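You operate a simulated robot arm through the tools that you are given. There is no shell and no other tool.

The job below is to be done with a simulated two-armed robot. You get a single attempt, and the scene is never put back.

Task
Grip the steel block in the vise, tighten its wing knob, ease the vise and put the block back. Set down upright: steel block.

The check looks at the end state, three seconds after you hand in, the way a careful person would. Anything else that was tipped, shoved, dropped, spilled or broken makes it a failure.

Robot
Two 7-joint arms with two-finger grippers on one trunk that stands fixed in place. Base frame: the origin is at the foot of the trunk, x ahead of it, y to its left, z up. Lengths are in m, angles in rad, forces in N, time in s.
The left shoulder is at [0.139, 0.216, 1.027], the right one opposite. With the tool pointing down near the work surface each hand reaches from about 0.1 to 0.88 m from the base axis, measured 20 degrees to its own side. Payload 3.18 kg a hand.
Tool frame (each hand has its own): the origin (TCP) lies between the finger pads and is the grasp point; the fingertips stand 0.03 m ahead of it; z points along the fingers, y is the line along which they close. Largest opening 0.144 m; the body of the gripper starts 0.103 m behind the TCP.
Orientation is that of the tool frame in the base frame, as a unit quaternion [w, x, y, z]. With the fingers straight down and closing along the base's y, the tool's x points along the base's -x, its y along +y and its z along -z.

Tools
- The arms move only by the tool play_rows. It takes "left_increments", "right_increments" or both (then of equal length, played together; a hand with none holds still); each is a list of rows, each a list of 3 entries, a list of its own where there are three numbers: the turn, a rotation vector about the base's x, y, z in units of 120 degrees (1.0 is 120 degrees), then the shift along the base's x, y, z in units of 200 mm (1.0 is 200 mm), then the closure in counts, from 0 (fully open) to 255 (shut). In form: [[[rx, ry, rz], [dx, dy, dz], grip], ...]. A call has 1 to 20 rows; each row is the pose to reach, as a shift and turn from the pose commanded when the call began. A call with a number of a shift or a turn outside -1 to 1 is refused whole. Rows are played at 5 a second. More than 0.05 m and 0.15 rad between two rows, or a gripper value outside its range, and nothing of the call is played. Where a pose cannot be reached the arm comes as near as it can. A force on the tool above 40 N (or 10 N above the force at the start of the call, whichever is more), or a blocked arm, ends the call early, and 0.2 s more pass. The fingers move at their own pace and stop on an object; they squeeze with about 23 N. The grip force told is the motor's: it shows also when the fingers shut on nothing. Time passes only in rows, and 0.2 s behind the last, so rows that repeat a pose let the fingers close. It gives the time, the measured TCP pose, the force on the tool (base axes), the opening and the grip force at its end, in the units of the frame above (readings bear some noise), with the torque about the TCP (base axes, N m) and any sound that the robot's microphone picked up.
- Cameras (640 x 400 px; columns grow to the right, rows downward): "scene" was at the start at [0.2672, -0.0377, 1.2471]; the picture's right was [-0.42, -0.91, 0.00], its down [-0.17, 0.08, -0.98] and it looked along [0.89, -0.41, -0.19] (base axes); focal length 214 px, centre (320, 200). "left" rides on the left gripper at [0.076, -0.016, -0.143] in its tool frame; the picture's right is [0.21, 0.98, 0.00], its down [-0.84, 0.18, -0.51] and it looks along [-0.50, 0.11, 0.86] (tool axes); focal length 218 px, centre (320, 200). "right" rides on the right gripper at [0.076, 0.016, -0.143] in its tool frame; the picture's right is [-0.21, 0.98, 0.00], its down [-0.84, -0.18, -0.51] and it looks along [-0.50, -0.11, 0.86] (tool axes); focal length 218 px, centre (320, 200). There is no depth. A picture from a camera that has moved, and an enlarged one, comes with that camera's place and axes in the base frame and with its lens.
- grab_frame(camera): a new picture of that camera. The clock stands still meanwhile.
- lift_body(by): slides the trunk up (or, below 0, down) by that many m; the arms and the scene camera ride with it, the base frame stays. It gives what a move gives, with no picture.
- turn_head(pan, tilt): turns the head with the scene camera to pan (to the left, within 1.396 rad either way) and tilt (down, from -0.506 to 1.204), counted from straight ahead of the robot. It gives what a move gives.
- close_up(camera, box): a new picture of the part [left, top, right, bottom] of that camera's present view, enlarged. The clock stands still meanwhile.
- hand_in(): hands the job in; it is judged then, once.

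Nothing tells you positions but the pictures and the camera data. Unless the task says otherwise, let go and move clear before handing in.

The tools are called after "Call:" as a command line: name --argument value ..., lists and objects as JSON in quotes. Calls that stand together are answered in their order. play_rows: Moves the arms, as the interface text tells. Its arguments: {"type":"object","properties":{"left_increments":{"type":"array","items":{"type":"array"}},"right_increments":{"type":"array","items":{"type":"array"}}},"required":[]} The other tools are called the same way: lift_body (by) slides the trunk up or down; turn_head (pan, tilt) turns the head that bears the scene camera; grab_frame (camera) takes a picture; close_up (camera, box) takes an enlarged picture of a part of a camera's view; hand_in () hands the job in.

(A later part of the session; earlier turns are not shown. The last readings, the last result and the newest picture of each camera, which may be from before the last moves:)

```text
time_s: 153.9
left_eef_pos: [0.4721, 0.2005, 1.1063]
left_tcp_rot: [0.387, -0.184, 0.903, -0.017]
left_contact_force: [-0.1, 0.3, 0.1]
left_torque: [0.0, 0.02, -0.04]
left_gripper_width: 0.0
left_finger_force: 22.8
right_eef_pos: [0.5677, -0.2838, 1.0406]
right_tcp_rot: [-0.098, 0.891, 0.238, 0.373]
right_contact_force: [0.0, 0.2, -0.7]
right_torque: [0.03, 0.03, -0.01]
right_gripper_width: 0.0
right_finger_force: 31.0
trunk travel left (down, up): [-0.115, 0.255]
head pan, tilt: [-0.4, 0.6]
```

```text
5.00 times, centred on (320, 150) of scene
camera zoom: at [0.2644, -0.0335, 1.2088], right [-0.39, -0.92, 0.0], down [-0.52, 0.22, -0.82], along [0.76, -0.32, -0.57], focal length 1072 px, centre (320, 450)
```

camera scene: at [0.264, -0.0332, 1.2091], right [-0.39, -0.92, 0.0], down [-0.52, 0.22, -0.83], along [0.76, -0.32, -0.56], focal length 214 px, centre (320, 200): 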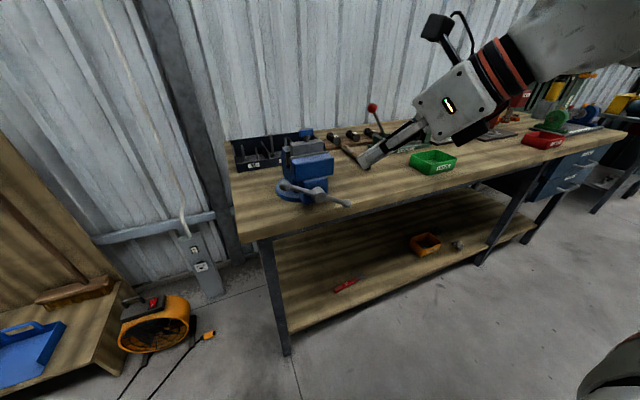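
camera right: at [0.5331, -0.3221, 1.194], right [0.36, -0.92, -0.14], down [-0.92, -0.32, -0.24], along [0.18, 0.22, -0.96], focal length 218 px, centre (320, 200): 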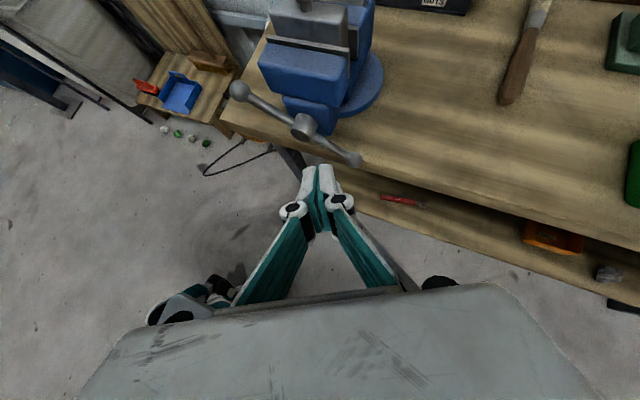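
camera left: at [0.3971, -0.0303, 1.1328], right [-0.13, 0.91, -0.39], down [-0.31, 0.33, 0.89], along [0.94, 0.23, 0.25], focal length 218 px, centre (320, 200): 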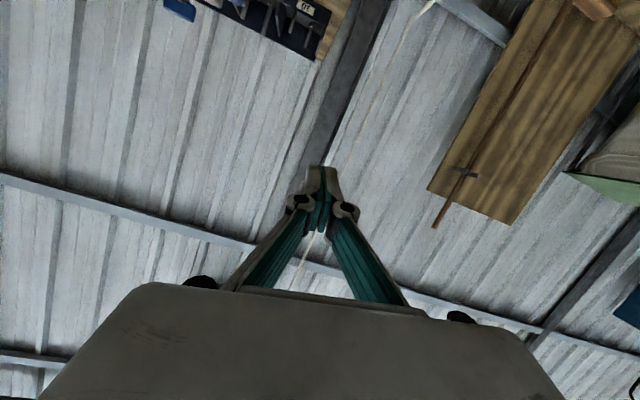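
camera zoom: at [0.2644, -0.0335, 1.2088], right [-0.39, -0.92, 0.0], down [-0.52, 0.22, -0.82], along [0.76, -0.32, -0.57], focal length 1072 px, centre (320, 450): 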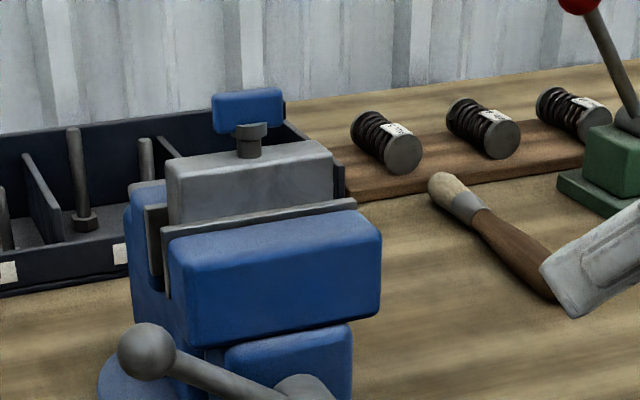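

Next is the wing knob. I'll raise the hand, open the fingers a little, and rotate to lean in from the right so that the fingers close along x across the wing.

Call:
play_rows --right_increments '[[[0, 0, 0.0], [0.02, -0.1, 0.15], 170], [[0, 0, 0.06], [0.1, -0.2, 0.3], 170], [[0, 0, 0.12], [0.2, -0.3, 0.4], 170], [[0, 0, 0.18], [0.3, -0.4, 0.4], 170], [[0, 0, 0.24], [0.4, -0.45, 0.4], 170], [[0, 0, 0.3], [0.5, -0.45, 0.4], 170], [[0, 0, 0.36], [0.6, -0.4, 0.4], 170], [[0, 0, 0.42], [0.65, -0.3, 0.4], 170], [[0, 0, 0.5], [0.7, -0.25, 0.4], 170], [[0, 0, 0.5], [0.7, -0.25, 0.4], 170]]'

Call:
grab_frame --camera "right"

Call:
grab_frame --camera "scene"

```text
refused: row 9 steps farther than a row can; nothing moved
```

```text
taken
camera right: at [0.5331, -0.3221, 1.194], right [0.36, -0.92, -0.14], down [-0.92, -0.32, -0.24], along [0.18, 0.22, -0.96], focal length 218 px, centre (320, 200)
```

right: 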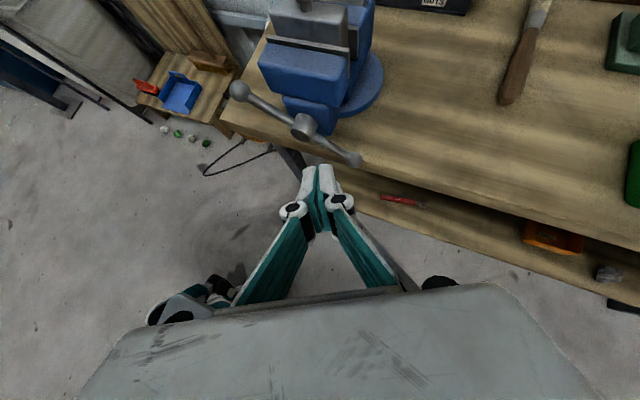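

```text
taken
camera scene: at [0.2644, -0.0335, 1.2088], right [-0.39, -0.92, 0.0], down [-0.52, 0.22, -0.82], along [0.76, -0.32, -0.57], focal length 214 px, centre (320, 200)
```

scene: 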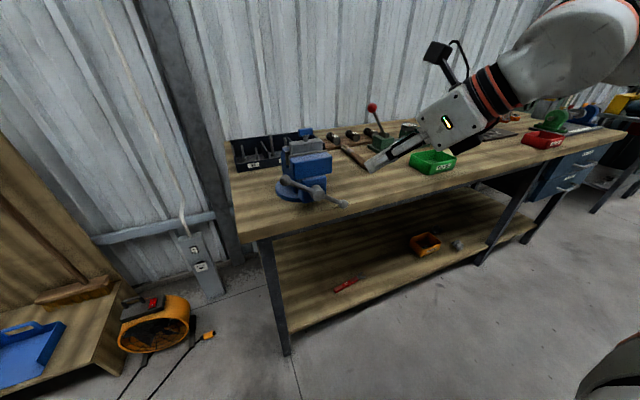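

Call:
play_rows --right_increments '[[[0, 0, 0.0], [0.02, -0.1, 0.15], 170], [[0, 0, 0.0625], [0.1, -0.2, 0.3], 170], [[0, 0, 0.125], [0.2, -0.3, 0.4], 170], [[0, 0, 0.1875], [0.3, -0.4, 0.4], 170], [[0, 0, 0.25], [0.4, -0.45, 0.4], 170], [[0, 0, 0.3125], [0.5, -0.45, 0.4], 170], [[0, 0, 0.375], [0.6, -0.4, 0.4], 170], [[0, 0, 0.4375], [0.65, -0.35, 0.4], 170], [[0, 0, 0.5], [0.7, -0.3, 0.4], 170], [[0, 0, 0.5], [0.7, -0.3, 0.4], 170]]'

Call:
grab_frame --camera "right"

Call:
grab_frame --camera "scene"

```text
time_s: 156.1
left_eef_pos: [0.4696, 0.2015, 1.1076]
left_tcp_rot: [0.389, -0.185, 0.902, -0.016]
left_contact_force: [-0.5, -0.4, 0.3]
left_torque: [-0.02, -0.01, -0.02]
left_gripper_width: 0.0
left_finger_force: 23.1
right_eef_pos: [0.7052, -0.3429, 1.1211]
right_tcp_rot: [-0.271, 0.652, 0.652, 0.276]
right_contact_force: [0.3, -0.4, 0.0]
right_torque: [-0.02, -0.03, -0.03]
right_gripper_width: 0.0479
right_finger_force: 0.1
trunk travel left (down, up): [-0.115, 0.255]
head pan, tilt: [-0.4, 0.6]
```

```text
taken
camera right: at [0.7194, -0.3921, 1.2756], right [0.98, -0.15, -0.14], down [-0.18, -0.95, -0.25], along [-0.1, 0.27, -0.96], focal length 218 px, centre (320, 200)
```

right: 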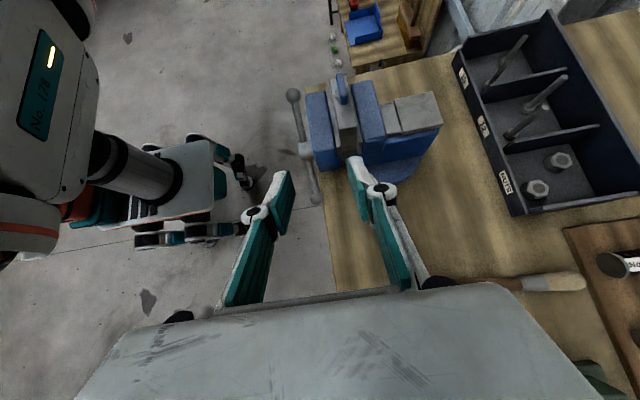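

```text
taken
camera scene: at [0.2633, -0.0333, 1.2095], right [-0.39, -0.92, 0.0], down [-0.52, 0.22, -0.83], along [0.76, -0.32, -0.56], focal length 214 px, centre (320, 200)
```

scene: 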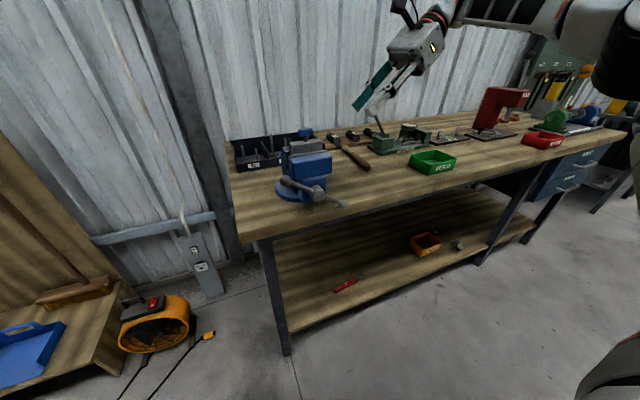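

Call:
close_up --camera "right" --box '[290, 50, 450, 170]'

```text
3.33 times, centred on (370, 110) of right
camera zoom: at [0.7194, -0.3921, 1.2756], right [0.98, -0.15, -0.14], down [-0.18, -0.95, -0.25], along [-0.1, 0.27, -0.96], focal length 728 px, centre (153, 500)
```

zoom: 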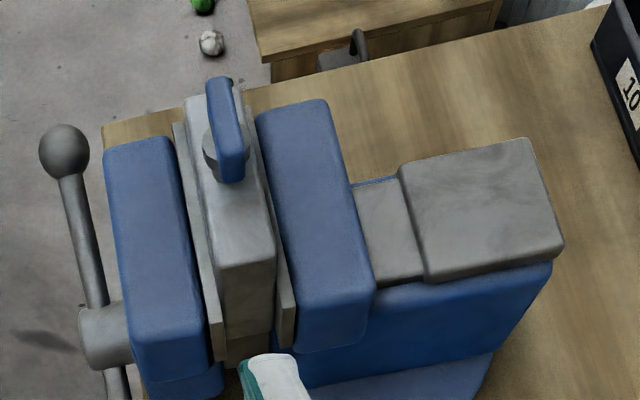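

The wing is centred at about (0.741, -0.2035) and still lies along y. I'll line up above it along the tool axis, then approach.

Call:
play_rows --right_increments '[[[0, 0, 0], [0.06, 0.12, 0], 170], [[0, 0, 0], [0.12, 0.24, 0], 170], [[0, 0, 0], [0.179, 0.35, 0], 170], [[0, 0, 0], [0.179, 0.35, 0], 170]]'

Call:
grab_frame --camera "right"

Call:
close_up --camera "scene" --box '[250, 80, 370, 200]'

```text
time_s: 157.1
left_eef_pos: [0.4699, 0.202, 1.1075]
left_tcp_rot: [0.389, -0.184, 0.902, -0.017]
left_contact_force: [0.1, 0.3, -0.2]
left_torque: [-0.02, -0.08, 0.0]
left_gripper_width: 0.0
left_finger_force: 22.3
right_eef_pos: [0.7385, -0.2738, 1.1218]
right_tcp_rot: [-0.27, 0.653, 0.651, 0.277]
right_contact_force: [-0.2, 0.0, 0.7]
right_torque: [-0.06, -0.01, -0.01]
right_gripper_width: 0.0478
right_finger_force: 0.1
trunk travel left (down, up): [-0.115, 0.255]
head pan, tilt: [-0.4, 0.6]
```

```text
taken
camera right: at [0.7541, -0.3226, 1.2763], right [0.98, -0.15, -0.14], down [-0.19, -0.95, -0.25], along [-0.1, 0.27, -0.96], focal length 218 px, centre (320, 200)
```

right: 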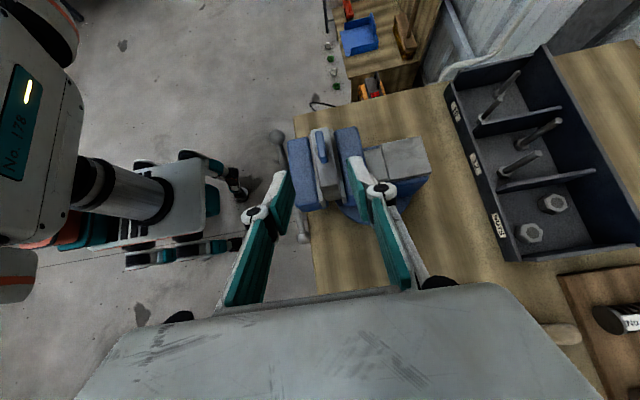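

```text
3.33 times, centred on (310, 140) of scene
camera zoom: at [0.263, -0.033, 1.2096], right [-0.39, -0.92, 0.0], down [-0.52, 0.22, -0.83], along [0.76, -0.32, -0.56], focal length 715 px, centre (353, 400)
```

zoom: 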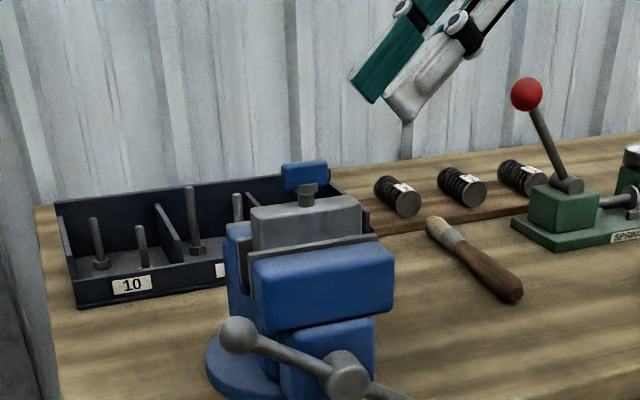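

Call:
close_up --camera "right" --box '[270, 100, 370, 190]'

```text
4.44 times, centred on (320, 145) of right
camera zoom: at [0.7541, -0.3226, 1.2763], right [0.98, -0.15, -0.14], down [-0.19, -0.95, -0.25], along [-0.1, 0.27, -0.96], focal length 970 px, centre (320, 444)
```

zoom: 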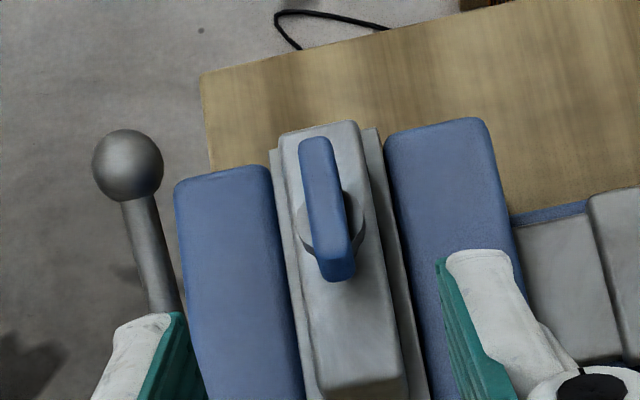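

Well aligned. Approaching along the tool axis with the fingers straddling the wing.

Call:
play_rows --right_increments '[[[0, 0, 0], [0.01, 0.08, -0.08], 170], [[0, 0, 0], [0.01, 0.16, -0.16], 170], [[0, 0, 0], [0.01, 0.23, -0.23], 170], [[0, 0, 0], [0.01, 0.285, -0.283], 170], [[0, 0, 0], [0.01, 0.285, -0.283], 170]]'

Call:
close_up --camera "right" --box '[250, 90, 390, 210]'

Call:
close_up --camera "scene" --box '[270, 90, 370, 190]'

```text
time_s: 158.3
left_eef_pos: [0.4699, 0.2022, 1.1069]
left_tcp_rot: [0.388, -0.185, 0.903, -0.016]
left_contact_force: [0.2, -0.3, -0.5]
left_torque: [0.03, 0.0, 0.0]
left_gripper_width: 0.0
left_finger_force: 22.6
right_eef_pos: [0.7429, -0.217, 1.0633]
right_tcp_rot: [-0.271, 0.653, 0.652, 0.275]
right_contact_force: [0.0, 0.4, 0.0]
right_torque: [0.0, -0.02, 0.03]
right_gripper_width: 0.0479
right_finger_force: 0.1
trunk travel left (down, up): [-0.115, 0.255]
head pan, tilt: [-0.4, 0.6]
```

```text
3.33 times, centred on (320, 150) of right
camera zoom: at [0.7578, -0.266, 1.2181], right [0.98, -0.15, -0.14], down [-0.18, -0.95, -0.25], along [-0.1, 0.27, -0.96], focal length 728 px, centre (320, 367)
```

zoom: 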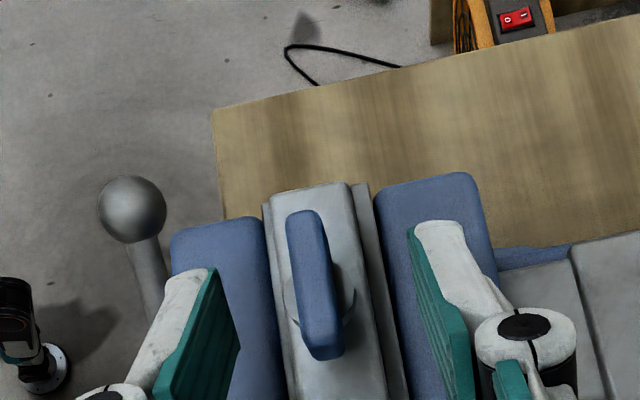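

```text
4.00 times, centred on (320, 140) of scene
camera zoom: at [0.264, -0.0333, 1.2091], right [-0.39, -0.92, 0.0], down [-0.52, 0.22, -0.83], along [0.76, -0.32, -0.56], focal length 858 px, centre (320, 440)
```

zoom: 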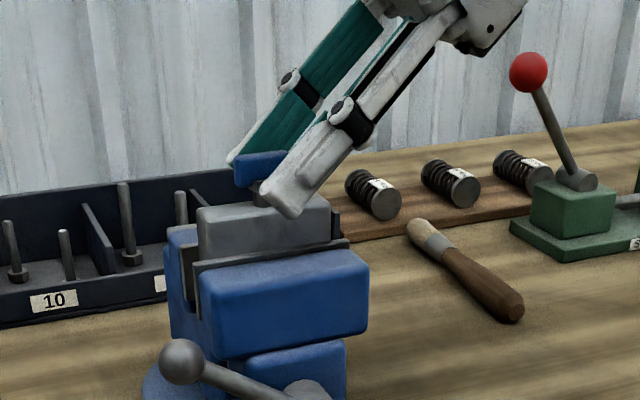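

Call:
play_rows --right_increments '[[[0, 0, 0], [-0.01, 0, 0], 190], [[0, 0, 0], [-0.01, 0, 0], 220], [[0, 0, 0], [-0.01, 0, 0], 255], [[0, 0, 0], [-0.01, 0, 0], 255], [[0, 0, 0], [-0.01, 0, 0], 255]]'

Call:
close_up --camera "right" --box '[250, 90, 390, 210]'

Call:
close_up --camera "scene" --box '[270, 90, 370, 190]'

```text
time_s: 159.5
left_eef_pos: [0.4726, 0.2013, 1.1054]
left_tcp_rot: [0.387, -0.186, 0.903, -0.015]
left_contact_force: [0.0, -0.7, -0.5]
left_torque: [-0.01, -0.02, -0.02]
left_gripper_width: 0.0
left_finger_force: 22.6
right_eef_pos: [0.7432, -0.2179, 1.0637]
right_tcp_rot: [-0.27, 0.654, 0.651, 0.276]
right_contact_force: [20.8, 2.7, 5.4]
right_torque: [0.01, -0.3, -0.34]
right_gripper_width: 0.0087
right_finger_force: 23.5
trunk travel left (down, up): [-0.115, 0.255]
head pan, tilt: [-0.4, 0.6]
```

```text
3.33 times, centred on (320, 150) of right
camera zoom: at [0.7575, -0.2662, 1.2181], right [0.98, -0.15, -0.14], down [-0.18, -0.95, -0.25], along [-0.1, 0.27, -0.96], focal length 728 px, centre (320, 367)
```

zoom: 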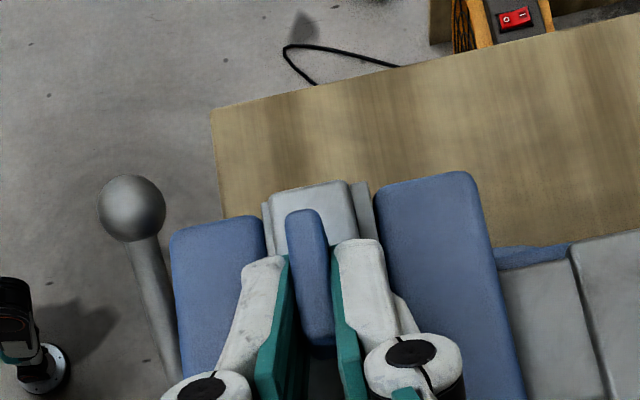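

```text
4.00 times, centred on (320, 140) of scene
camera zoom: at [0.2656, -0.0329, 1.2087], right [-0.39, -0.92, 0.0], down [-0.52, 0.22, -0.82], along [0.76, -0.32, -0.57], focal length 858 px, centre (320, 440)
```

zoom: 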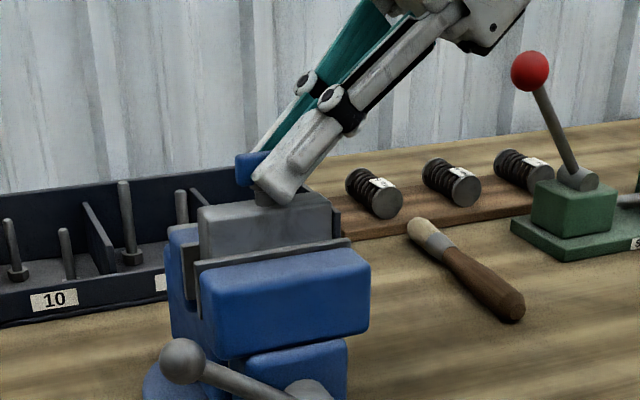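

The wing is gripped (8.7 mm) but the hand is about 3 mm off in x. I'll relieve that and turn the knob clockwise about its own axis, 30° first, while watching torque.

Call:
play_rows --right_increments '[[[0, 0, 0], [0.0135, 0, 0], 255], [[0, 0, -0.0625], [0.004, 0.0006, 0], 255], [[0, 0, -0.125], [-0.0053, 0.0025, 0], 255], [[0, 0, -0.1875], [-0.0142, 0.0055, 0], 255], [[0, 0, -0.25], [-0.0228, 0.0097, 0], 255], [[0, 0, -0.25], [-0.0228, 0.0097, 0], 255]]'

Call:
close_up --camera "right" --box '[250, 90, 390, 210]'

Call:
close_up --camera "scene" --box '[270, 90, 370, 190]'

```text
time_s: 160.9
left_eef_pos: [0.4698, 0.2008, 1.107]
left_tcp_rot: [0.388, -0.186, 0.903, -0.015]
left_contact_force: [0.0, -0.6, 0.0]
left_torque: [-0.02, -0.01, 0.01]
left_gripper_width: 0.0001
left_finger_force: 23.2
right_eef_pos: [0.7353, -0.2146, 1.0634]
right_tcp_rot: [-0.191, 0.8, 0.46, 0.335]
right_contact_force: [-3.6, -0.9, -0.3]
right_torque: [-0.1, 0.03, 0.06]
right_gripper_width: 0.0085
right_finger_force: 22.9
trunk travel left (down, up): [-0.115, 0.255]
head pan, tilt: [-0.4, 0.6]
```

```text
3.33 times, centred on (320, 150) of right
camera zoom: at [0.7235, -0.265, 1.2181], right [0.77, -0.62, -0.15], down [-0.64, -0.73, -0.24], along [0.04, 0.28, -0.96], focal length 728 px, centre (320, 367)
```

zoom: 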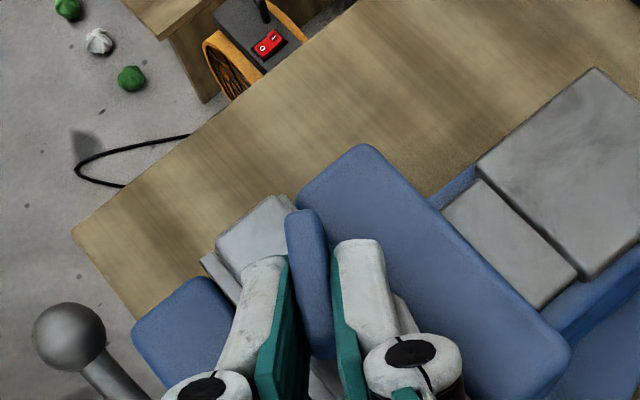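

```text
4.00 times, centred on (320, 140) of scene
camera zoom: at [0.2637, -0.0334, 1.209], right [-0.39, -0.92, 0.0], down [-0.52, 0.22, -0.83], along [0.76, -0.32, -0.56], focal length 858 px, centre (320, 440)
```

zoom: 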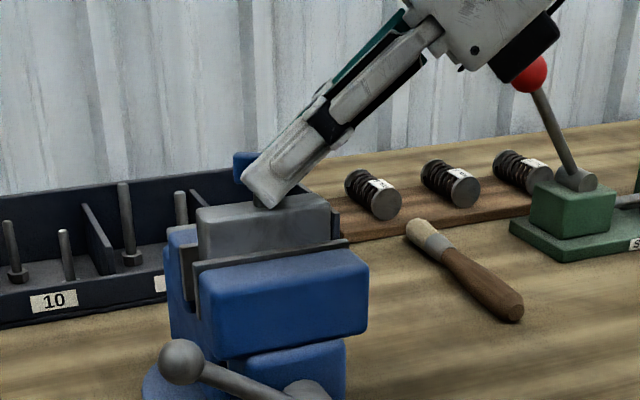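

The knob turns with the hand at low torque (about 0.06 N m). Continuing to 90°.

Call:
play_rows --right_increments '[[[0, 0, -0.0625], [-0.0098, 0.0053, 0], 255], [[0, 0, -0.125], [-0.017, 0.0115, 0], 255], [[0, 0, -0.1875], [-0.0232, 0.0187, 0], 255], [[0, 0, -0.25], [-0.0285, 0.0266, 0], 255], [[0, 0, -0.3125], [-0.0327, 0.0351, 0], 255], [[0, 0, -0.375], [-0.0357, 0.044, 0], 255], [[0, 0, -0.4375], [-0.0376, 0.0533, 0], 255], [[0, 0, -0.5], [-0.0382, 0.0628, 0], 255], [[0, 0, -0.5], [-0.0382, 0.0628, 0], 255]]'

Call:
close_up --camera "right" --box '[250, 90, 390, 210]'

Call:
close_up --camera "scene" --box '[270, 90, 370, 190]'

```text
time_s: 162.9
left_eef_pos: [0.4705, 0.2025, 1.1072]
left_tcp_rot: [0.388, -0.186, 0.902, -0.016]
left_contact_force: [0.1, 0.3, 0.1]
left_torque: [-0.02, 0.0, 0.04]
left_gripper_width: 0.0002
left_finger_force: 22.9
right_eef_pos: [0.7276, -0.1996, 1.0639]
right_tcp_rot: [0.003, 0.923, -0.001, 0.386]
right_contact_force: [-15.6, 16.6, -0.8]
right_torque: [0.29, 0.6, 0.32]
right_gripper_width: 0.0087
right_finger_force: 22.6
trunk travel left (down, up): [-0.115, 0.255]
head pan, tilt: [-0.4, 0.6]
```

```text
3.33 times, centred on (320, 150) of right
camera zoom: at [0.6781, -0.2161, 1.2191], right [-0.15, -0.98, -0.14], down [-0.95, 0.18, -0.24], along [0.26, 0.1, -0.96], focal length 728 px, centre (320, 367)
```

zoom: 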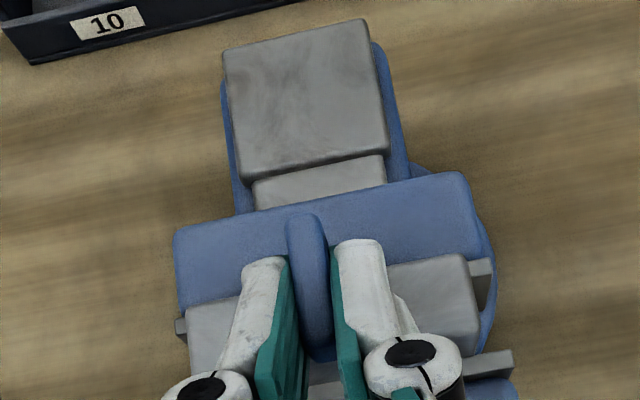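

```text
4.00 times, centred on (320, 140) of scene
camera zoom: at [0.2628, -0.0317, 1.2094], right [-0.39, -0.92, 0.0], down [-0.52, 0.22, -0.83], along [0.76, -0.32, -0.56], focal length 858 px, centre (320, 440)
```

zoom: 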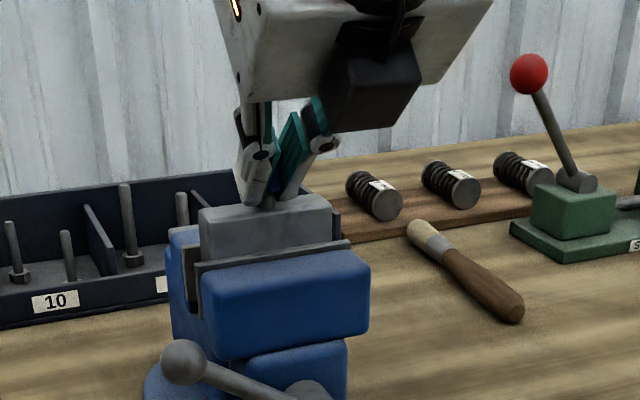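

Turned 90° now. There's some lateral load because the true knob axis is a few mm off, so I'll relieve it and then try to keep turning clockwise.

Call:
play_rows --right_increments '[[[0, 0, 0], [-0.01, 0.012, 0], 255], [[0, 0, 0], [-0.018, 0.025, 0], 255], [[0, 0, 0], [-0.018, 0.025, 0], 255]]'

```text
time_s: 163.7
left_eef_pos: [0.4712, 0.2013, 1.1071]
left_tcp_rot: [0.388, -0.184, 0.903, -0.015]
left_contact_force: [-0.4, 0.5, -0.2]
left_torque: [-0.02, 0.0, -0.02]
left_gripper_width: 0.0
left_finger_force: 22.8
right_eef_pos: [0.7276, -0.2006, 1.0665]
right_tcp_rot: [0.003, 0.922, -0.002, 0.388]
right_contact_force: [5.8, -5.3, 0.0]
right_torque: [-0.04, 0.08, -0.09]
right_gripper_width: 0.0086
right_finger_force: 22.5
trunk travel left (down, up): [-0.115, 0.255]
head pan, tilt: [-0.4, 0.6]
```

Call:
play_rows --right_increments '[[[0, 0, 0], [0.004, -0.006, 0], 255], [[0, 0, -0.0625], [0.005, 0.0065, 0], 255], [[0, 0, -0.125], [0.0075, 0.0185, 0], 255], [[0, 0, -0.1875], [0.011, 0.0305, 0], 255], [[0, 0, -0.25], [0.0165, 0.0415, 0], 255], [[0, 0, -0.25], [0.0165, 0.0415, 0], 255]]'

Call:
close_up --camera "right" --box '[250, 90, 390, 210]'

```text
time_s: 164.6
left_eef_pos: [0.4725, 0.2001, 1.1047]
left_tcp_rot: [0.387, -0.184, 0.903, -0.016]
left_contact_force: [-0.2, -1.0, 0.0]
left_torque: [0.09, 0.05, 0.1]
left_gripper_width: 0.0
left_finger_force: 22.8
right_eef_pos: [0.7262, -0.1959, 1.0654]
right_tcp_rot: [0.05, 0.911, -0.113, 0.393]
right_contact_force: [13.2, 19.9, 0.4]
right_torque: [0.16, -0.79, 0.49]
right_gripper_width: 0.0085
right_finger_force: 22.7
right hand out of reach, approached as far as the arm can: row 3, 4
trunk travel left (down, up): [-0.115, 0.255]
head pan, tilt: [-0.4, 0.6]
stopped in row 4 (right hand): the force on the tool passed its limit at 50 N (the readings are from after the stop); the commanded pose is now the measured one
```

```text
3.33 times, centred on (320, 150) of right
camera zoom: at [0.6712, -0.1992, 1.2173], right [-0.38, -0.91, -0.15], down [-0.87, 0.41, -0.27], along [0.3, 0.03, -0.95], focal length 728 px, centre (320, 367)
```

zoom: 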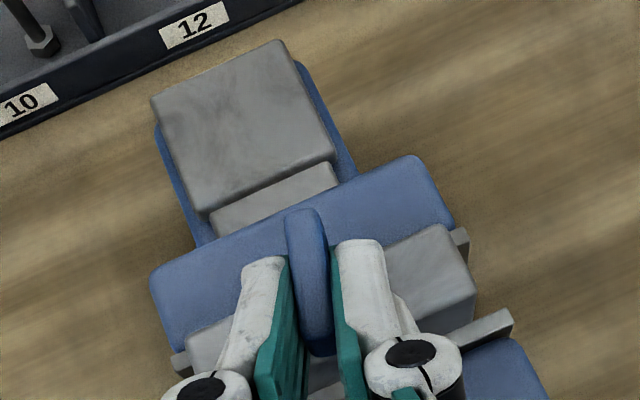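

The arm runs out of reach past about 104° and began to load the knob sideways, so I'll release here and look.

Call:
play_rows --right_increments '[[[0, 0, 0], [0, 0, 0], 220], [[0, 0, 0], [0, 0, 0], 180], [[0, 0, 0], [0, 0, 0], 170], [[0, 0, 0], [-0.05, 0.01, 0.055], 170], [[0, 0, 0], [-0.15, 0.03, 0.16], 170], [[0, 0, 0], [-0.3, 0.05, 0.3], 170], [[0, 0, 0], [-0.3, 0.05, 0.3], 170]]'

Call:
close_up --camera "right" --box '[230, 60, 430, 220]'

Call:
close_up --camera "scene" --box '[270, 100, 370, 200]'

```text
time_s: 166.2
left_eef_pos: [0.4715, 0.202, 1.1068]
left_tcp_rot: [0.387, -0.186, 0.903, -0.015]
left_contact_force: [0.3, -0.2, -0.6]
left_torque: [-0.01, -0.01, -0.02]
left_gripper_width: 0.0
left_finger_force: 22.9
right_eef_pos: [0.6616, -0.1934, 1.1244]
right_tcp_rot: [0.05, 0.912, -0.121, 0.389]
right_contact_force: [0.5, 0.0, -0.4]
right_torque: [-0.03, -0.01, 0.0]
right_gripper_width: 0.0478
right_finger_force: 0.0
right hand out of reach, approached as far as the arm can: row 4, 5, 6, 7
trunk travel left (down, up): [-0.115, 0.255]
head pan, tilt: [-0.4, 0.6]
```

```text
2.50 times, centred on (330, 140) of right
camera zoom: at [0.6084, -0.1972, 1.2777], right [-0.39, -0.91, -0.15], down [-0.87, 0.42, -0.26], along [0.3, 0.03, -0.95], focal length 546 px, centre (295, 350)
```

zoom: 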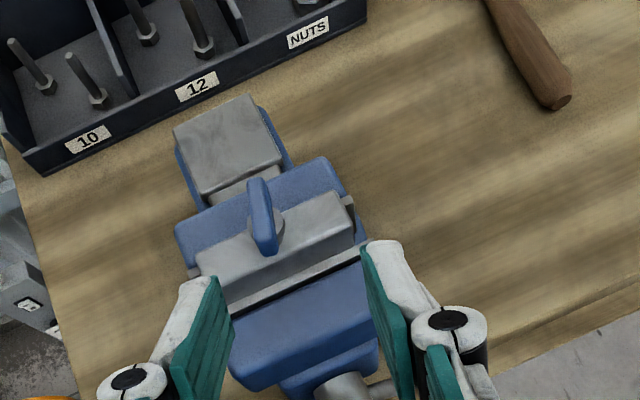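

```text
4.00 times, centred on (320, 150) of scene
camera zoom: at [0.2653, -0.0333, 1.2084], right [-0.39, -0.92, 0.0], down [-0.52, 0.22, -0.82], along [0.76, -0.32, -0.57], focal length 858 px, centre (320, 400)
```

zoom: 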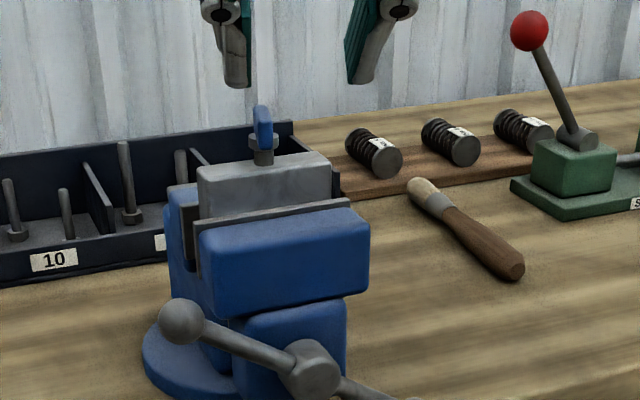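

The wing turned about 105° and the block stayed put, but I felt no tightening resistance yet. Next I'll close the fingers into a peg and push the wing's near end leftward (still clockwise) until the wing lies along y again.

Call:
play_rows --right_increments '[[[0, 0.0048, 0.0625], [0.02, -0.05, -0.02], 255], [[0, 0.0096, 0.125], [0.0545, -0.1455, -0.1], 255], [[0, 0.0096, 0.125], [0.0545, -0.1455, -0.15], 255], [[0, 0.0096, 0.125], [0.0545, -0.1455, -0.15], 255]]'

Call:
play_rows --right_increments '[[[0, 0, 0], [0.05, 0, -0.05], 255], [[0, 0, 0], [0.1, 0, -0.1], 255], [[0, 0, 0], [0.14, 0, -0.14], 255], [[0, 0, 0], [0.14, 0, -0.14], 255]]'

Call:
close_up --camera "right" --box '[250, 90, 390, 210]'

Call:
close_up --camera "scene" --box '[270, 90, 370, 190]'

```text
time_s: 167.2
left_eef_pos: [0.4703, 0.2003, 1.1062]
left_tcp_rot: [0.387, -0.185, 0.903, -0.016]
left_contact_force: [-0.2, -0.4, 0.6]
left_torque: [-0.02, 0.0, 0.03]
left_gripper_width: 0.0
left_finger_force: 23.0
right_eef_pos: [0.6726, -0.2235, 1.0953]
right_tcp_rot: [0.001, 0.922, 0.002, 0.386]
right_contact_force: [0.3, -0.5, -0.3]
right_torque: [0.01, 0.0, 0.01]
right_gripper_width: 0.0
right_finger_force: 23.2
trunk travel left (down, up): [-0.115, 0.255]
head pan, tilt: [-0.4, 0.6]
```

```text
time_s: 168.2
left_eef_pos: [0.4702, 0.2016, 1.1066]
left_tcp_rot: [0.388, -0.185, 0.903, -0.015]
left_contact_force: [1.0, -0.1, -0.1]
left_torque: [0.03, 0.0, -0.03]
left_gripper_width: 0.0
left_finger_force: 23.0
right_eef_pos: [0.6999, -0.2243, 1.0675]
right_tcp_rot: [0.001, 0.922, 0.002, 0.387]
right_contact_force: [0.3, -1.1, -0.1]
right_torque: [0.0, -0.01, -0.02]
right_gripper_width: 0.0002
right_finger_force: 22.7
trunk travel left (down, up): [-0.115, 0.255]
head pan, tilt: [-0.4, 0.6]
```

```text
3.33 times, centred on (320, 150) of right
camera zoom: at [0.652, -0.2402, 1.2214], right [-0.14, -0.98, -0.14], down [-0.95, 0.18, -0.25], along [0.27, 0.1, -0.96], focal length 728 px, centre (320, 367)
```

zoom: 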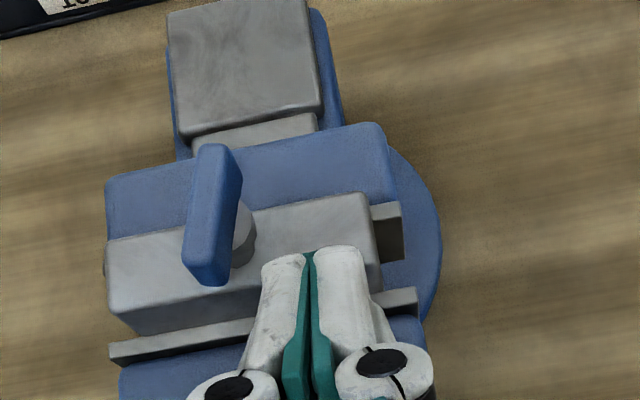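

```text
4.00 times, centred on (320, 140) of scene
camera zoom: at [0.2638, -0.0333, 1.2091], right [-0.39, -0.92, 0.0], down [-0.52, 0.22, -0.83], along [0.76, -0.32, -0.56], focal length 858 px, centre (320, 440)
```

zoom: 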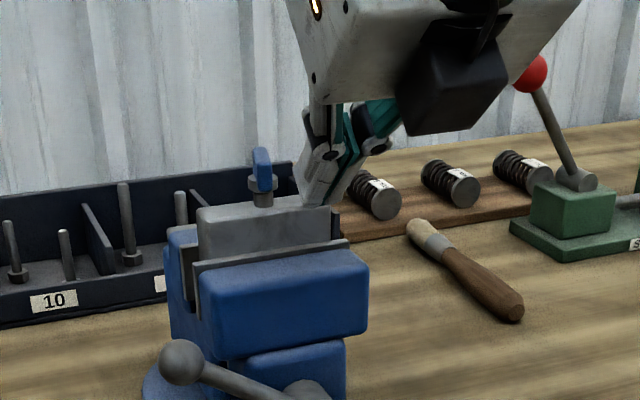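

The wing's near end is just left of the peg. Pushing it left and forward along a small arc.

Call:
play_rows --right_increments '[[[0, 0, 0], [0.01, 0.03, 0], 255], [[0, 0, 0], [0.01, 0.0615, 0], 255], [[0, 0, 0], [0.0105, 0.0785, 0], 255], [[0, 0, 0], [0.0155, 0.0945, 0], 255], [[0, 0, 0], [0.0245, 0.1125, 0], 255], [[0, 0, 0], [0.0245, 0.1125, 0], 255]]'

Call:
close_up --camera "right" --box '[250, 90, 390, 210]'

```text
time_s: 169.6
left_eef_pos: [0.4695, 0.1986, 1.1096]
left_tcp_rot: [0.39, -0.183, 0.903, -0.015]
left_contact_force: [-0.8, -0.6, 0.0]
left_torque: [-0.01, -0.01, -0.01]
left_gripper_width: 0.0001
left_finger_force: 23.3
right_eef_pos: [0.7023, -0.2073, 1.0671]
right_tcp_rot: [0.001, 0.923, -0.002, 0.385]
right_contact_force: [-21.1, -31.9, 0.7]
right_torque: [-0.24, 0.17, -0.58]
right_gripper_width: 0.0001
right_finger_force: 23.4
trunk travel left (down, up): [-0.115, 0.255]
head pan, tilt: [-0.4, 0.6]
```

```text
3.33 times, centred on (320, 150) of right
camera zoom: at [0.6549, -0.2227, 1.2216], right [-0.15, -0.98, -0.15], down [-0.95, 0.18, -0.24], along [0.26, 0.1, -0.96], focal length 728 px, centre (320, 367)
```

zoom: 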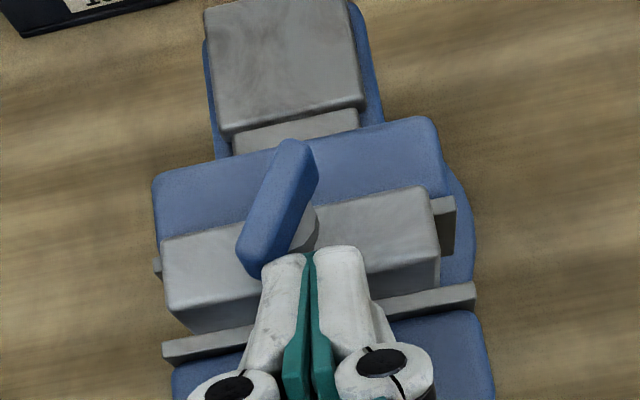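

The wing has turned further (to roughly 125°) and now resists with about 38 N at the tip, or 0.5 N m. I'll hold that push for a moment to see whether it still creeps or is at its stop.

Call:
play_rows --right_increments '[[[0, 0, 0], [0, 0, 0], 255], [[0, 0, 0], [0, 0, 0], 255], [[0, 0, 0], [0, 0, 0], 255], [[0, 0, 0], [0, 0, 0], 255], [[0, 0, 0], [0, 0, 0], 255]]'

Call:
close_up --camera "right" --box '[250, 90, 390, 210]'

```text
time_s: 170.8
left_eef_pos: [0.4687, 0.1978, 1.1085]
left_tcp_rot: [0.389, -0.185, 0.902, -0.014]
left_contact_force: [0.2, -0.3, 0.0]
left_torque: [0.01, -0.02, -0.05]
left_gripper_width: 0.0002
left_finger_force: 21.9
right_eef_pos: [0.7027, -0.2049, 1.0678]
right_tcp_rot: [0.003, 0.923, -0.002, 0.385]
right_contact_force: [-19.7, -34.9, 1.2]
right_torque: [-0.27, 0.13, -0.59]
right_gripper_width: 0.0
right_finger_force: 23.0
trunk travel left (down, up): [-0.115, 0.255]
head pan, tilt: [-0.4, 0.6]
```

```text
3.33 times, centred on (320, 150) of right
camera zoom: at [0.6549, -0.2223, 1.2215], right [-0.15, -0.98, -0.15], down [-0.95, 0.18, -0.24], along [0.26, 0.1, -0.96], focal length 728 px, centre (320, 367)
```

zoom: 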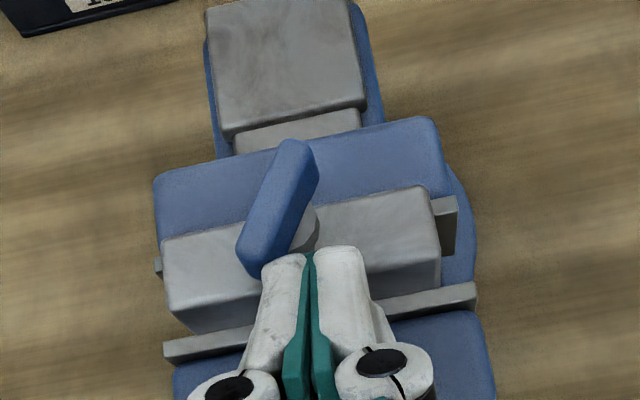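

The wing doesn't move any more under about 40 N, so the knob is tight at its stop, roughly 120° clockwise from where it began. I'll back the peg away and then ease the vise with counter-clockwise strokes.

Call:
play_rows --right_increments '[[[0, 0, 0], [-0.03, -0.08, 0], 255], [[0, 0, 0], [-0.06, -0.13, 0.02], 255], [[0, 0, 0], [-0.2, -0.13, 0.12], 255], [[0, 0, 0], [-0.4, -0.1, 0.2], 255], [[0, 0, 0.0625], [-0.55, 0, 0.2], 255], [[0, 0, 0.125], [-0.6, 0.1, 0.15], 255], [[0, 0, 0.125], [-0.6, 0.1, 0.05], 255], [[0, 0, 0.125], [-0.6, 0.1, 0.05], 255]]'

Call:
close_up --camera "scene" --box '[260, 100, 380, 220]'

Call:
grab_frame --camera "right"

```text
time_s: 172.6
left_eef_pos: [0.4707, 0.201, 1.1064]
left_tcp_rot: [0.388, -0.185, 0.903, -0.015]
left_contact_force: [-0.2, -1.0, -0.1]
left_torque: [0.02, -0.01, -0.02]
left_gripper_width: 0.0001
left_finger_force: 22.8
right_eef_pos: [0.5847, -0.1784, 1.0767]
right_tcp_rot: [-0.051, 0.914, 0.124, 0.382]
right_contact_force: [0.5, 0.2, -1.1]
right_torque: [0.01, -0.02, 0.0]
right_gripper_width: 0.0001
right_finger_force: 23.0
trunk travel left (down, up): [-0.115, 0.255]
head pan, tilt: [-0.4, 0.6]
```

```text
3.33 times, centred on (320, 160) of scene
camera zoom: at [0.2639, -0.0333, 1.2091], right [-0.39, -0.92, 0.0], down [-0.52, 0.22, -0.83], along [0.76, -0.32, -0.56], focal length 715 px, centre (320, 333)
```

zoom: 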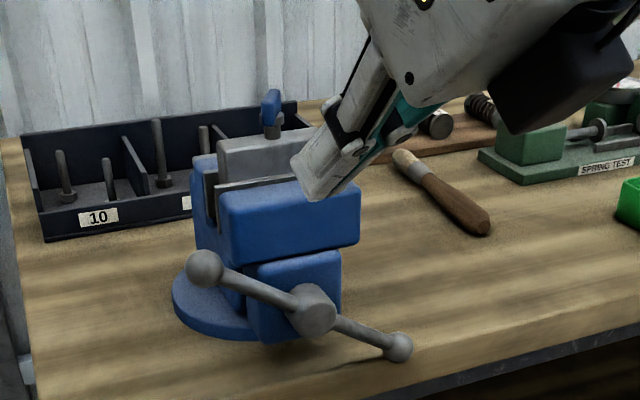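

```text
taken
camera right: at [0.5421, -0.2071, 1.2316], right [0.12, -0.98, -0.14], down [-0.97, -0.08, -0.24], along [0.23, 0.17, -0.96], focal length 218 px, centre (320, 200)
```

right: 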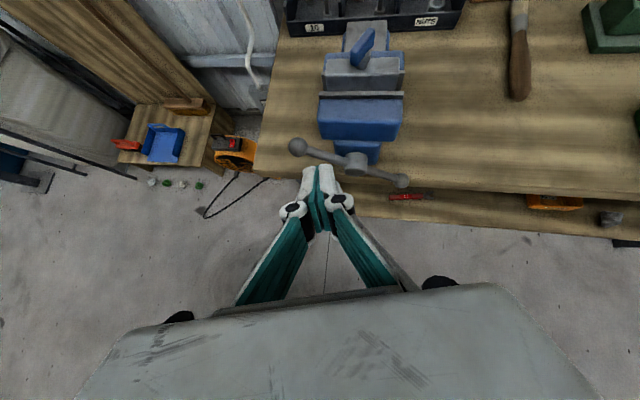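

Call:
play_rows --right_increments '[[[0, 0, 0], [0.075, 0.0675, -0.15], 255], [[0, 0, 0], [0.075, 0.0675, -0.3585], 255], [[0, 0, 0], [0.22, 0.0675, -0.3585], 255], [[0, 0, 0], [0.3665, 0.0675, -0.3585], 255], [[0, 0, 0], [0.3665, 0.0675, -0.3585], 255]]'

Call:
grab_frame --camera "right"

Call:
close_up --camera "scene" --box '[260, 100, 380, 220]'

```text
time_s: 173.8
left_eef_pos: [0.4691, 0.2027, 1.107]
left_tcp_rot: [0.389, -0.184, 0.903, -0.017]
left_contact_force: [0.2, -0.8, -1.1]
left_torque: [-0.01, 0.04, -0.01]
left_gripper_width: 0.0002
left_finger_force: 23.3
right_eef_pos: [0.6569, -0.1655, 1.0074]
right_tcp_rot: [-0.049, 0.914, 0.123, 0.384]
right_contact_force: [-0.1, -0.8, -0.3]
right_torque: [-0.02, -0.01, 0.0]
right_gripper_width: 0.0
right_finger_force: 23.2
trunk travel left (down, up): [-0.115, 0.255]
head pan, tilt: [-0.4, 0.6]
```

```text
taken
camera right: at [0.614, -0.1933, 1.1618], right [0.12, -0.98, -0.14], down [-0.97, -0.08, -0.25], along [0.23, 0.17, -0.96], focal length 218 px, centre (320, 200)
```

right: 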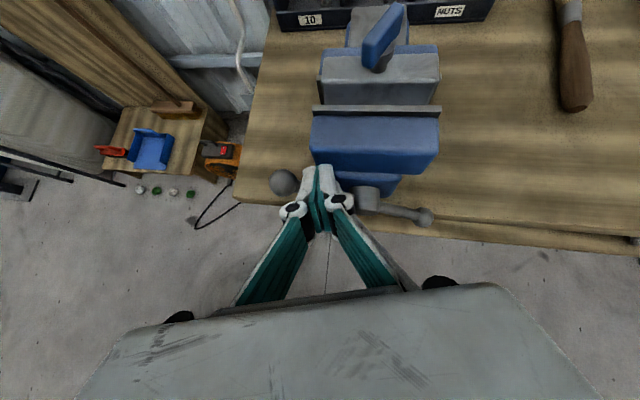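

```text
3.33 times, centred on (320, 160) of scene
camera zoom: at [0.2634, -0.0333, 1.2094], right [-0.39, -0.92, 0.0], down [-0.52, 0.22, -0.83], along [0.76, -0.32, -0.56], focal length 715 px, centre (320, 333)
```

zoom: 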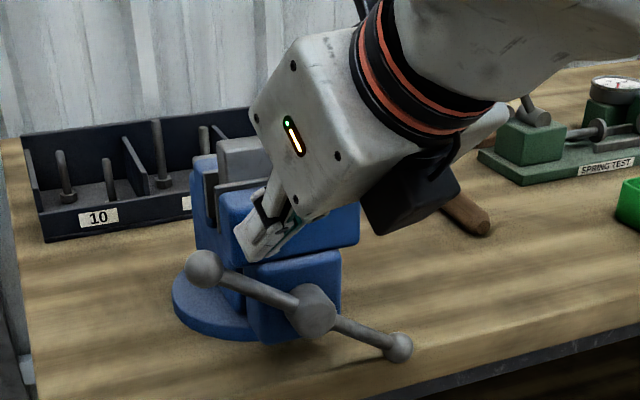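

Call:
play_rows --right_increments '[[[0, 0, 0], [0, 0.05, -0.044], 255], [[0, 0, 0], [0, 0.085, -0.08], 255], [[0, 0, 0], [0, 0.119, -0.1205], 255], [[0, 0, 0], [0, 0.142, -0.17], 255], [[0, 0, 0], [0, 0.165, -0.22], 255], [[0, 0, 0], [0, 0.176, -0.264], 255], [[0, 0, 0], [0, 0.187, -0.3075], 255], [[0, 0, 0], [0, 0.186, -0.356], 255], [[0, 0, 0], [0, 0.184, -0.404], 255], [[0, 0, 0], [0, 0.1695, -0.4575], 255], [[0, 0, 0], [0, 0.1695, -0.4575], 255]]'

Call:
close_up --camera "scene" --box '[260, 100, 380, 220]'

```text
time_s: 176.2
left_eef_pos: [0.4704, 0.2024, 1.1065]
left_tcp_rot: [0.388, -0.185, 0.903, -0.016]
left_contact_force: [0.0, -0.3, -0.5]
left_torque: [-0.01, -0.01, 0.01]
left_gripper_width: 0.0
left_finger_force: 22.6
right_eef_pos: [0.659, -0.1337, 0.9137]
right_tcp_rot: [-0.048, 0.914, 0.123, 0.383]
right_contact_force: [0.3, 0.4, 0.8]
right_torque: [0.01, 0.01, 0.01]
right_gripper_width: 0.0
right_finger_force: 23.1
trunk travel left (down, up): [-0.115, 0.255]
head pan, tilt: [-0.4, 0.6]
```

```text
3.33 times, centred on (320, 160) of scene
camera zoom: at [0.264, -0.0333, 1.209], right [-0.39, -0.92, 0.0], down [-0.52, 0.22, -0.83], along [0.76, -0.32, -0.56], focal length 715 px, centre (320, 333)
```

zoom: 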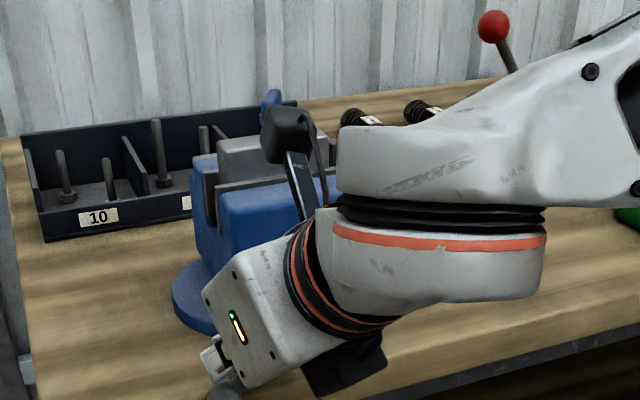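

The handle turned back easily with no force stop, so the vise is being eased. I'll move the peg around in front to the right side for the next counter-clockwise half turn.

Call:
play_rows --right_increments '[[[0, 0, 0], [-0.15, 0.02, 0.03], 255], [[0, 0, 0], [-0.32, 0.02, 0.06], 255], [[0, 0, 0], [-0.32, -0.18, 0.08], 255], [[0, 0, 0], [-0.32, -0.38, 0.09], 255], [[0, 0, 0], [-0.32, -0.58, 0.094], 255], [[0, 0, 0], [-0.32, -0.746, 0.094], 255], [[0, 0, 0], [-0.16, -0.746, 0.094], 255], [[0, 0, 0], [-0.01, -0.746, 0.094], 255], [[0, 0, 0], [-0.01, -0.746, 0.094], 255]]'

Call:
grab_frame --camera "right"

Call:
close_up --camera "scene" --box '[260, 100, 380, 220]'

```text
time_s: 178.2
left_eef_pos: [0.4707, 0.2, 1.1061]
left_tcp_rot: [0.387, -0.185, 0.903, -0.016]
left_contact_force: [-0.2, -0.7, 0.1]
left_torque: [0.0, -0.01, 0.02]
left_gripper_width: 0.0
left_finger_force: 23.1
right_eef_pos: [0.6554, -0.2831, 0.9346]
right_tcp_rot: [-0.049, 0.914, 0.122, 0.383]
right_contact_force: [-0.1, -0.7, 0.6]
right_torque: [-0.01, 0.01, 0.02]
right_gripper_width: 0.0
right_finger_force: 23.2
trunk travel left (down, up): [-0.115, 0.255]
head pan, tilt: [-0.4, 0.6]
```

```text
taken
camera right: at [0.6131, -0.3108, 1.088], right [0.12, -0.98, -0.14], down [-0.97, -0.08, -0.24], along [0.23, 0.17, -0.96], focal length 218 px, centre (320, 200)
```

right: 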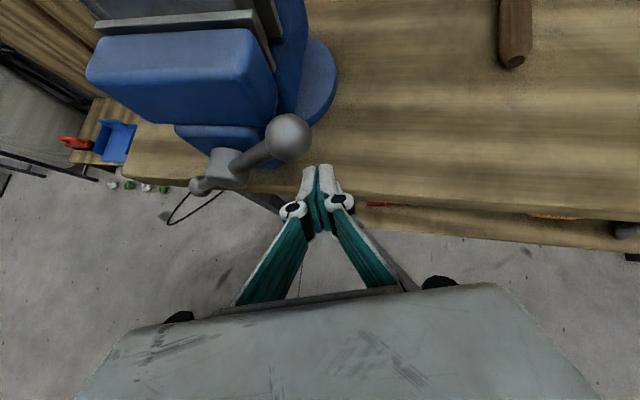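

```text
3.33 times, centred on (320, 160) of scene
camera zoom: at [0.2639, -0.0333, 1.2092], right [-0.39, -0.92, 0.0], down [-0.52, 0.22, -0.83], along [0.76, -0.32, -0.56], focal length 715 px, centre (320, 333)
```

zoom: 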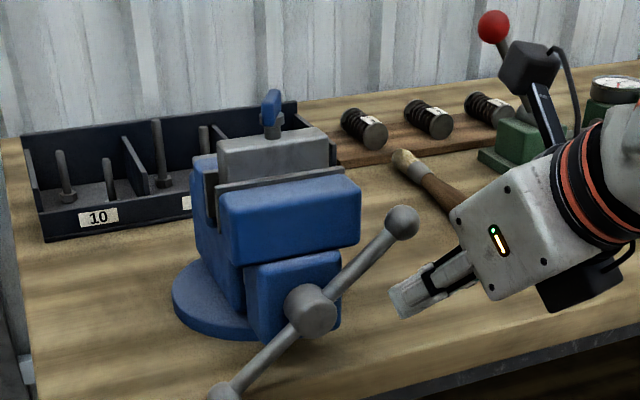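

Call:
play_rows --right_increments '[[[0, 0, 0], [0, 0.0385, 0.065], 255], [[0, 0, 0], [0, 0.0695, 0.1635], 255], [[0, 0, 0], [0, 0.1265, 0.2485], 255], [[0, 0, 0], [0, 0.21, 0.3145], 255], [[0, 0, 0], [0, 0.3135, 0.3525], 255], [[0, 0, 0], [0, 0.381, 0.3685], 255], [[0, 0, 0], [-0.005, 0.4565, 0.3685], 255], [[0, 0, 0], [-0.005, 0.5365, 0.3485], 255], [[0, 0, 0], [-0.01, 0.6145, 0.3035], 255], [[0, 0, 0], [-0.01, 0.6805, 0.234], 255], [[0, 0, 0], [-0.015, 0.7255, 0.1425], 255], [[0, 0, 0], [-0.015, 0.7485, 0.063], 255], [[0, 0, 0], [-0.0175, 0.7485, -0.0265], 255], [[0, 0, 0], [-0.0175, 0.7335, -0.088], 255], [[0, 0, 0], [-0.0175, 0.7335, -0.088], 255]]'

Call:
grab_frame --camera "right"

```text
time_s: 181.4
left_eef_pos: [0.4699, 0.2006, 1.107]
left_tcp_rot: [0.388, -0.185, 0.903, -0.016]
left_contact_force: [-0.2, 0.6, 0.2]
left_torque: [-0.03, -0.01, -0.03]
left_gripper_width: 0.0001
left_finger_force: 23.0
right_eef_pos: [0.6527, -0.136, 0.9157]
right_tcp_rot: [-0.049, 0.914, 0.123, 0.383]
right_contact_force: [0.2, 0.4, 0.2]
right_torque: [0.06, 0.0, 0.01]
right_gripper_width: 0.0
right_finger_force: 30.8
trunk travel left (down, up): [-0.115, 0.255]
head pan, tilt: [-0.4, 0.6]
```

```text
taken
camera right: at [0.6101, -0.1638, 1.0698], right [0.12, -0.98, -0.14], down [-0.97, -0.08, -0.24], along [0.23, 0.17, -0.96], focal length 218 px, centre (320, 200)
```

right: 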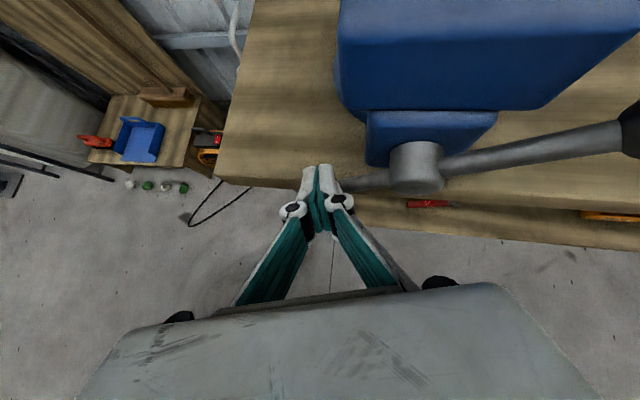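

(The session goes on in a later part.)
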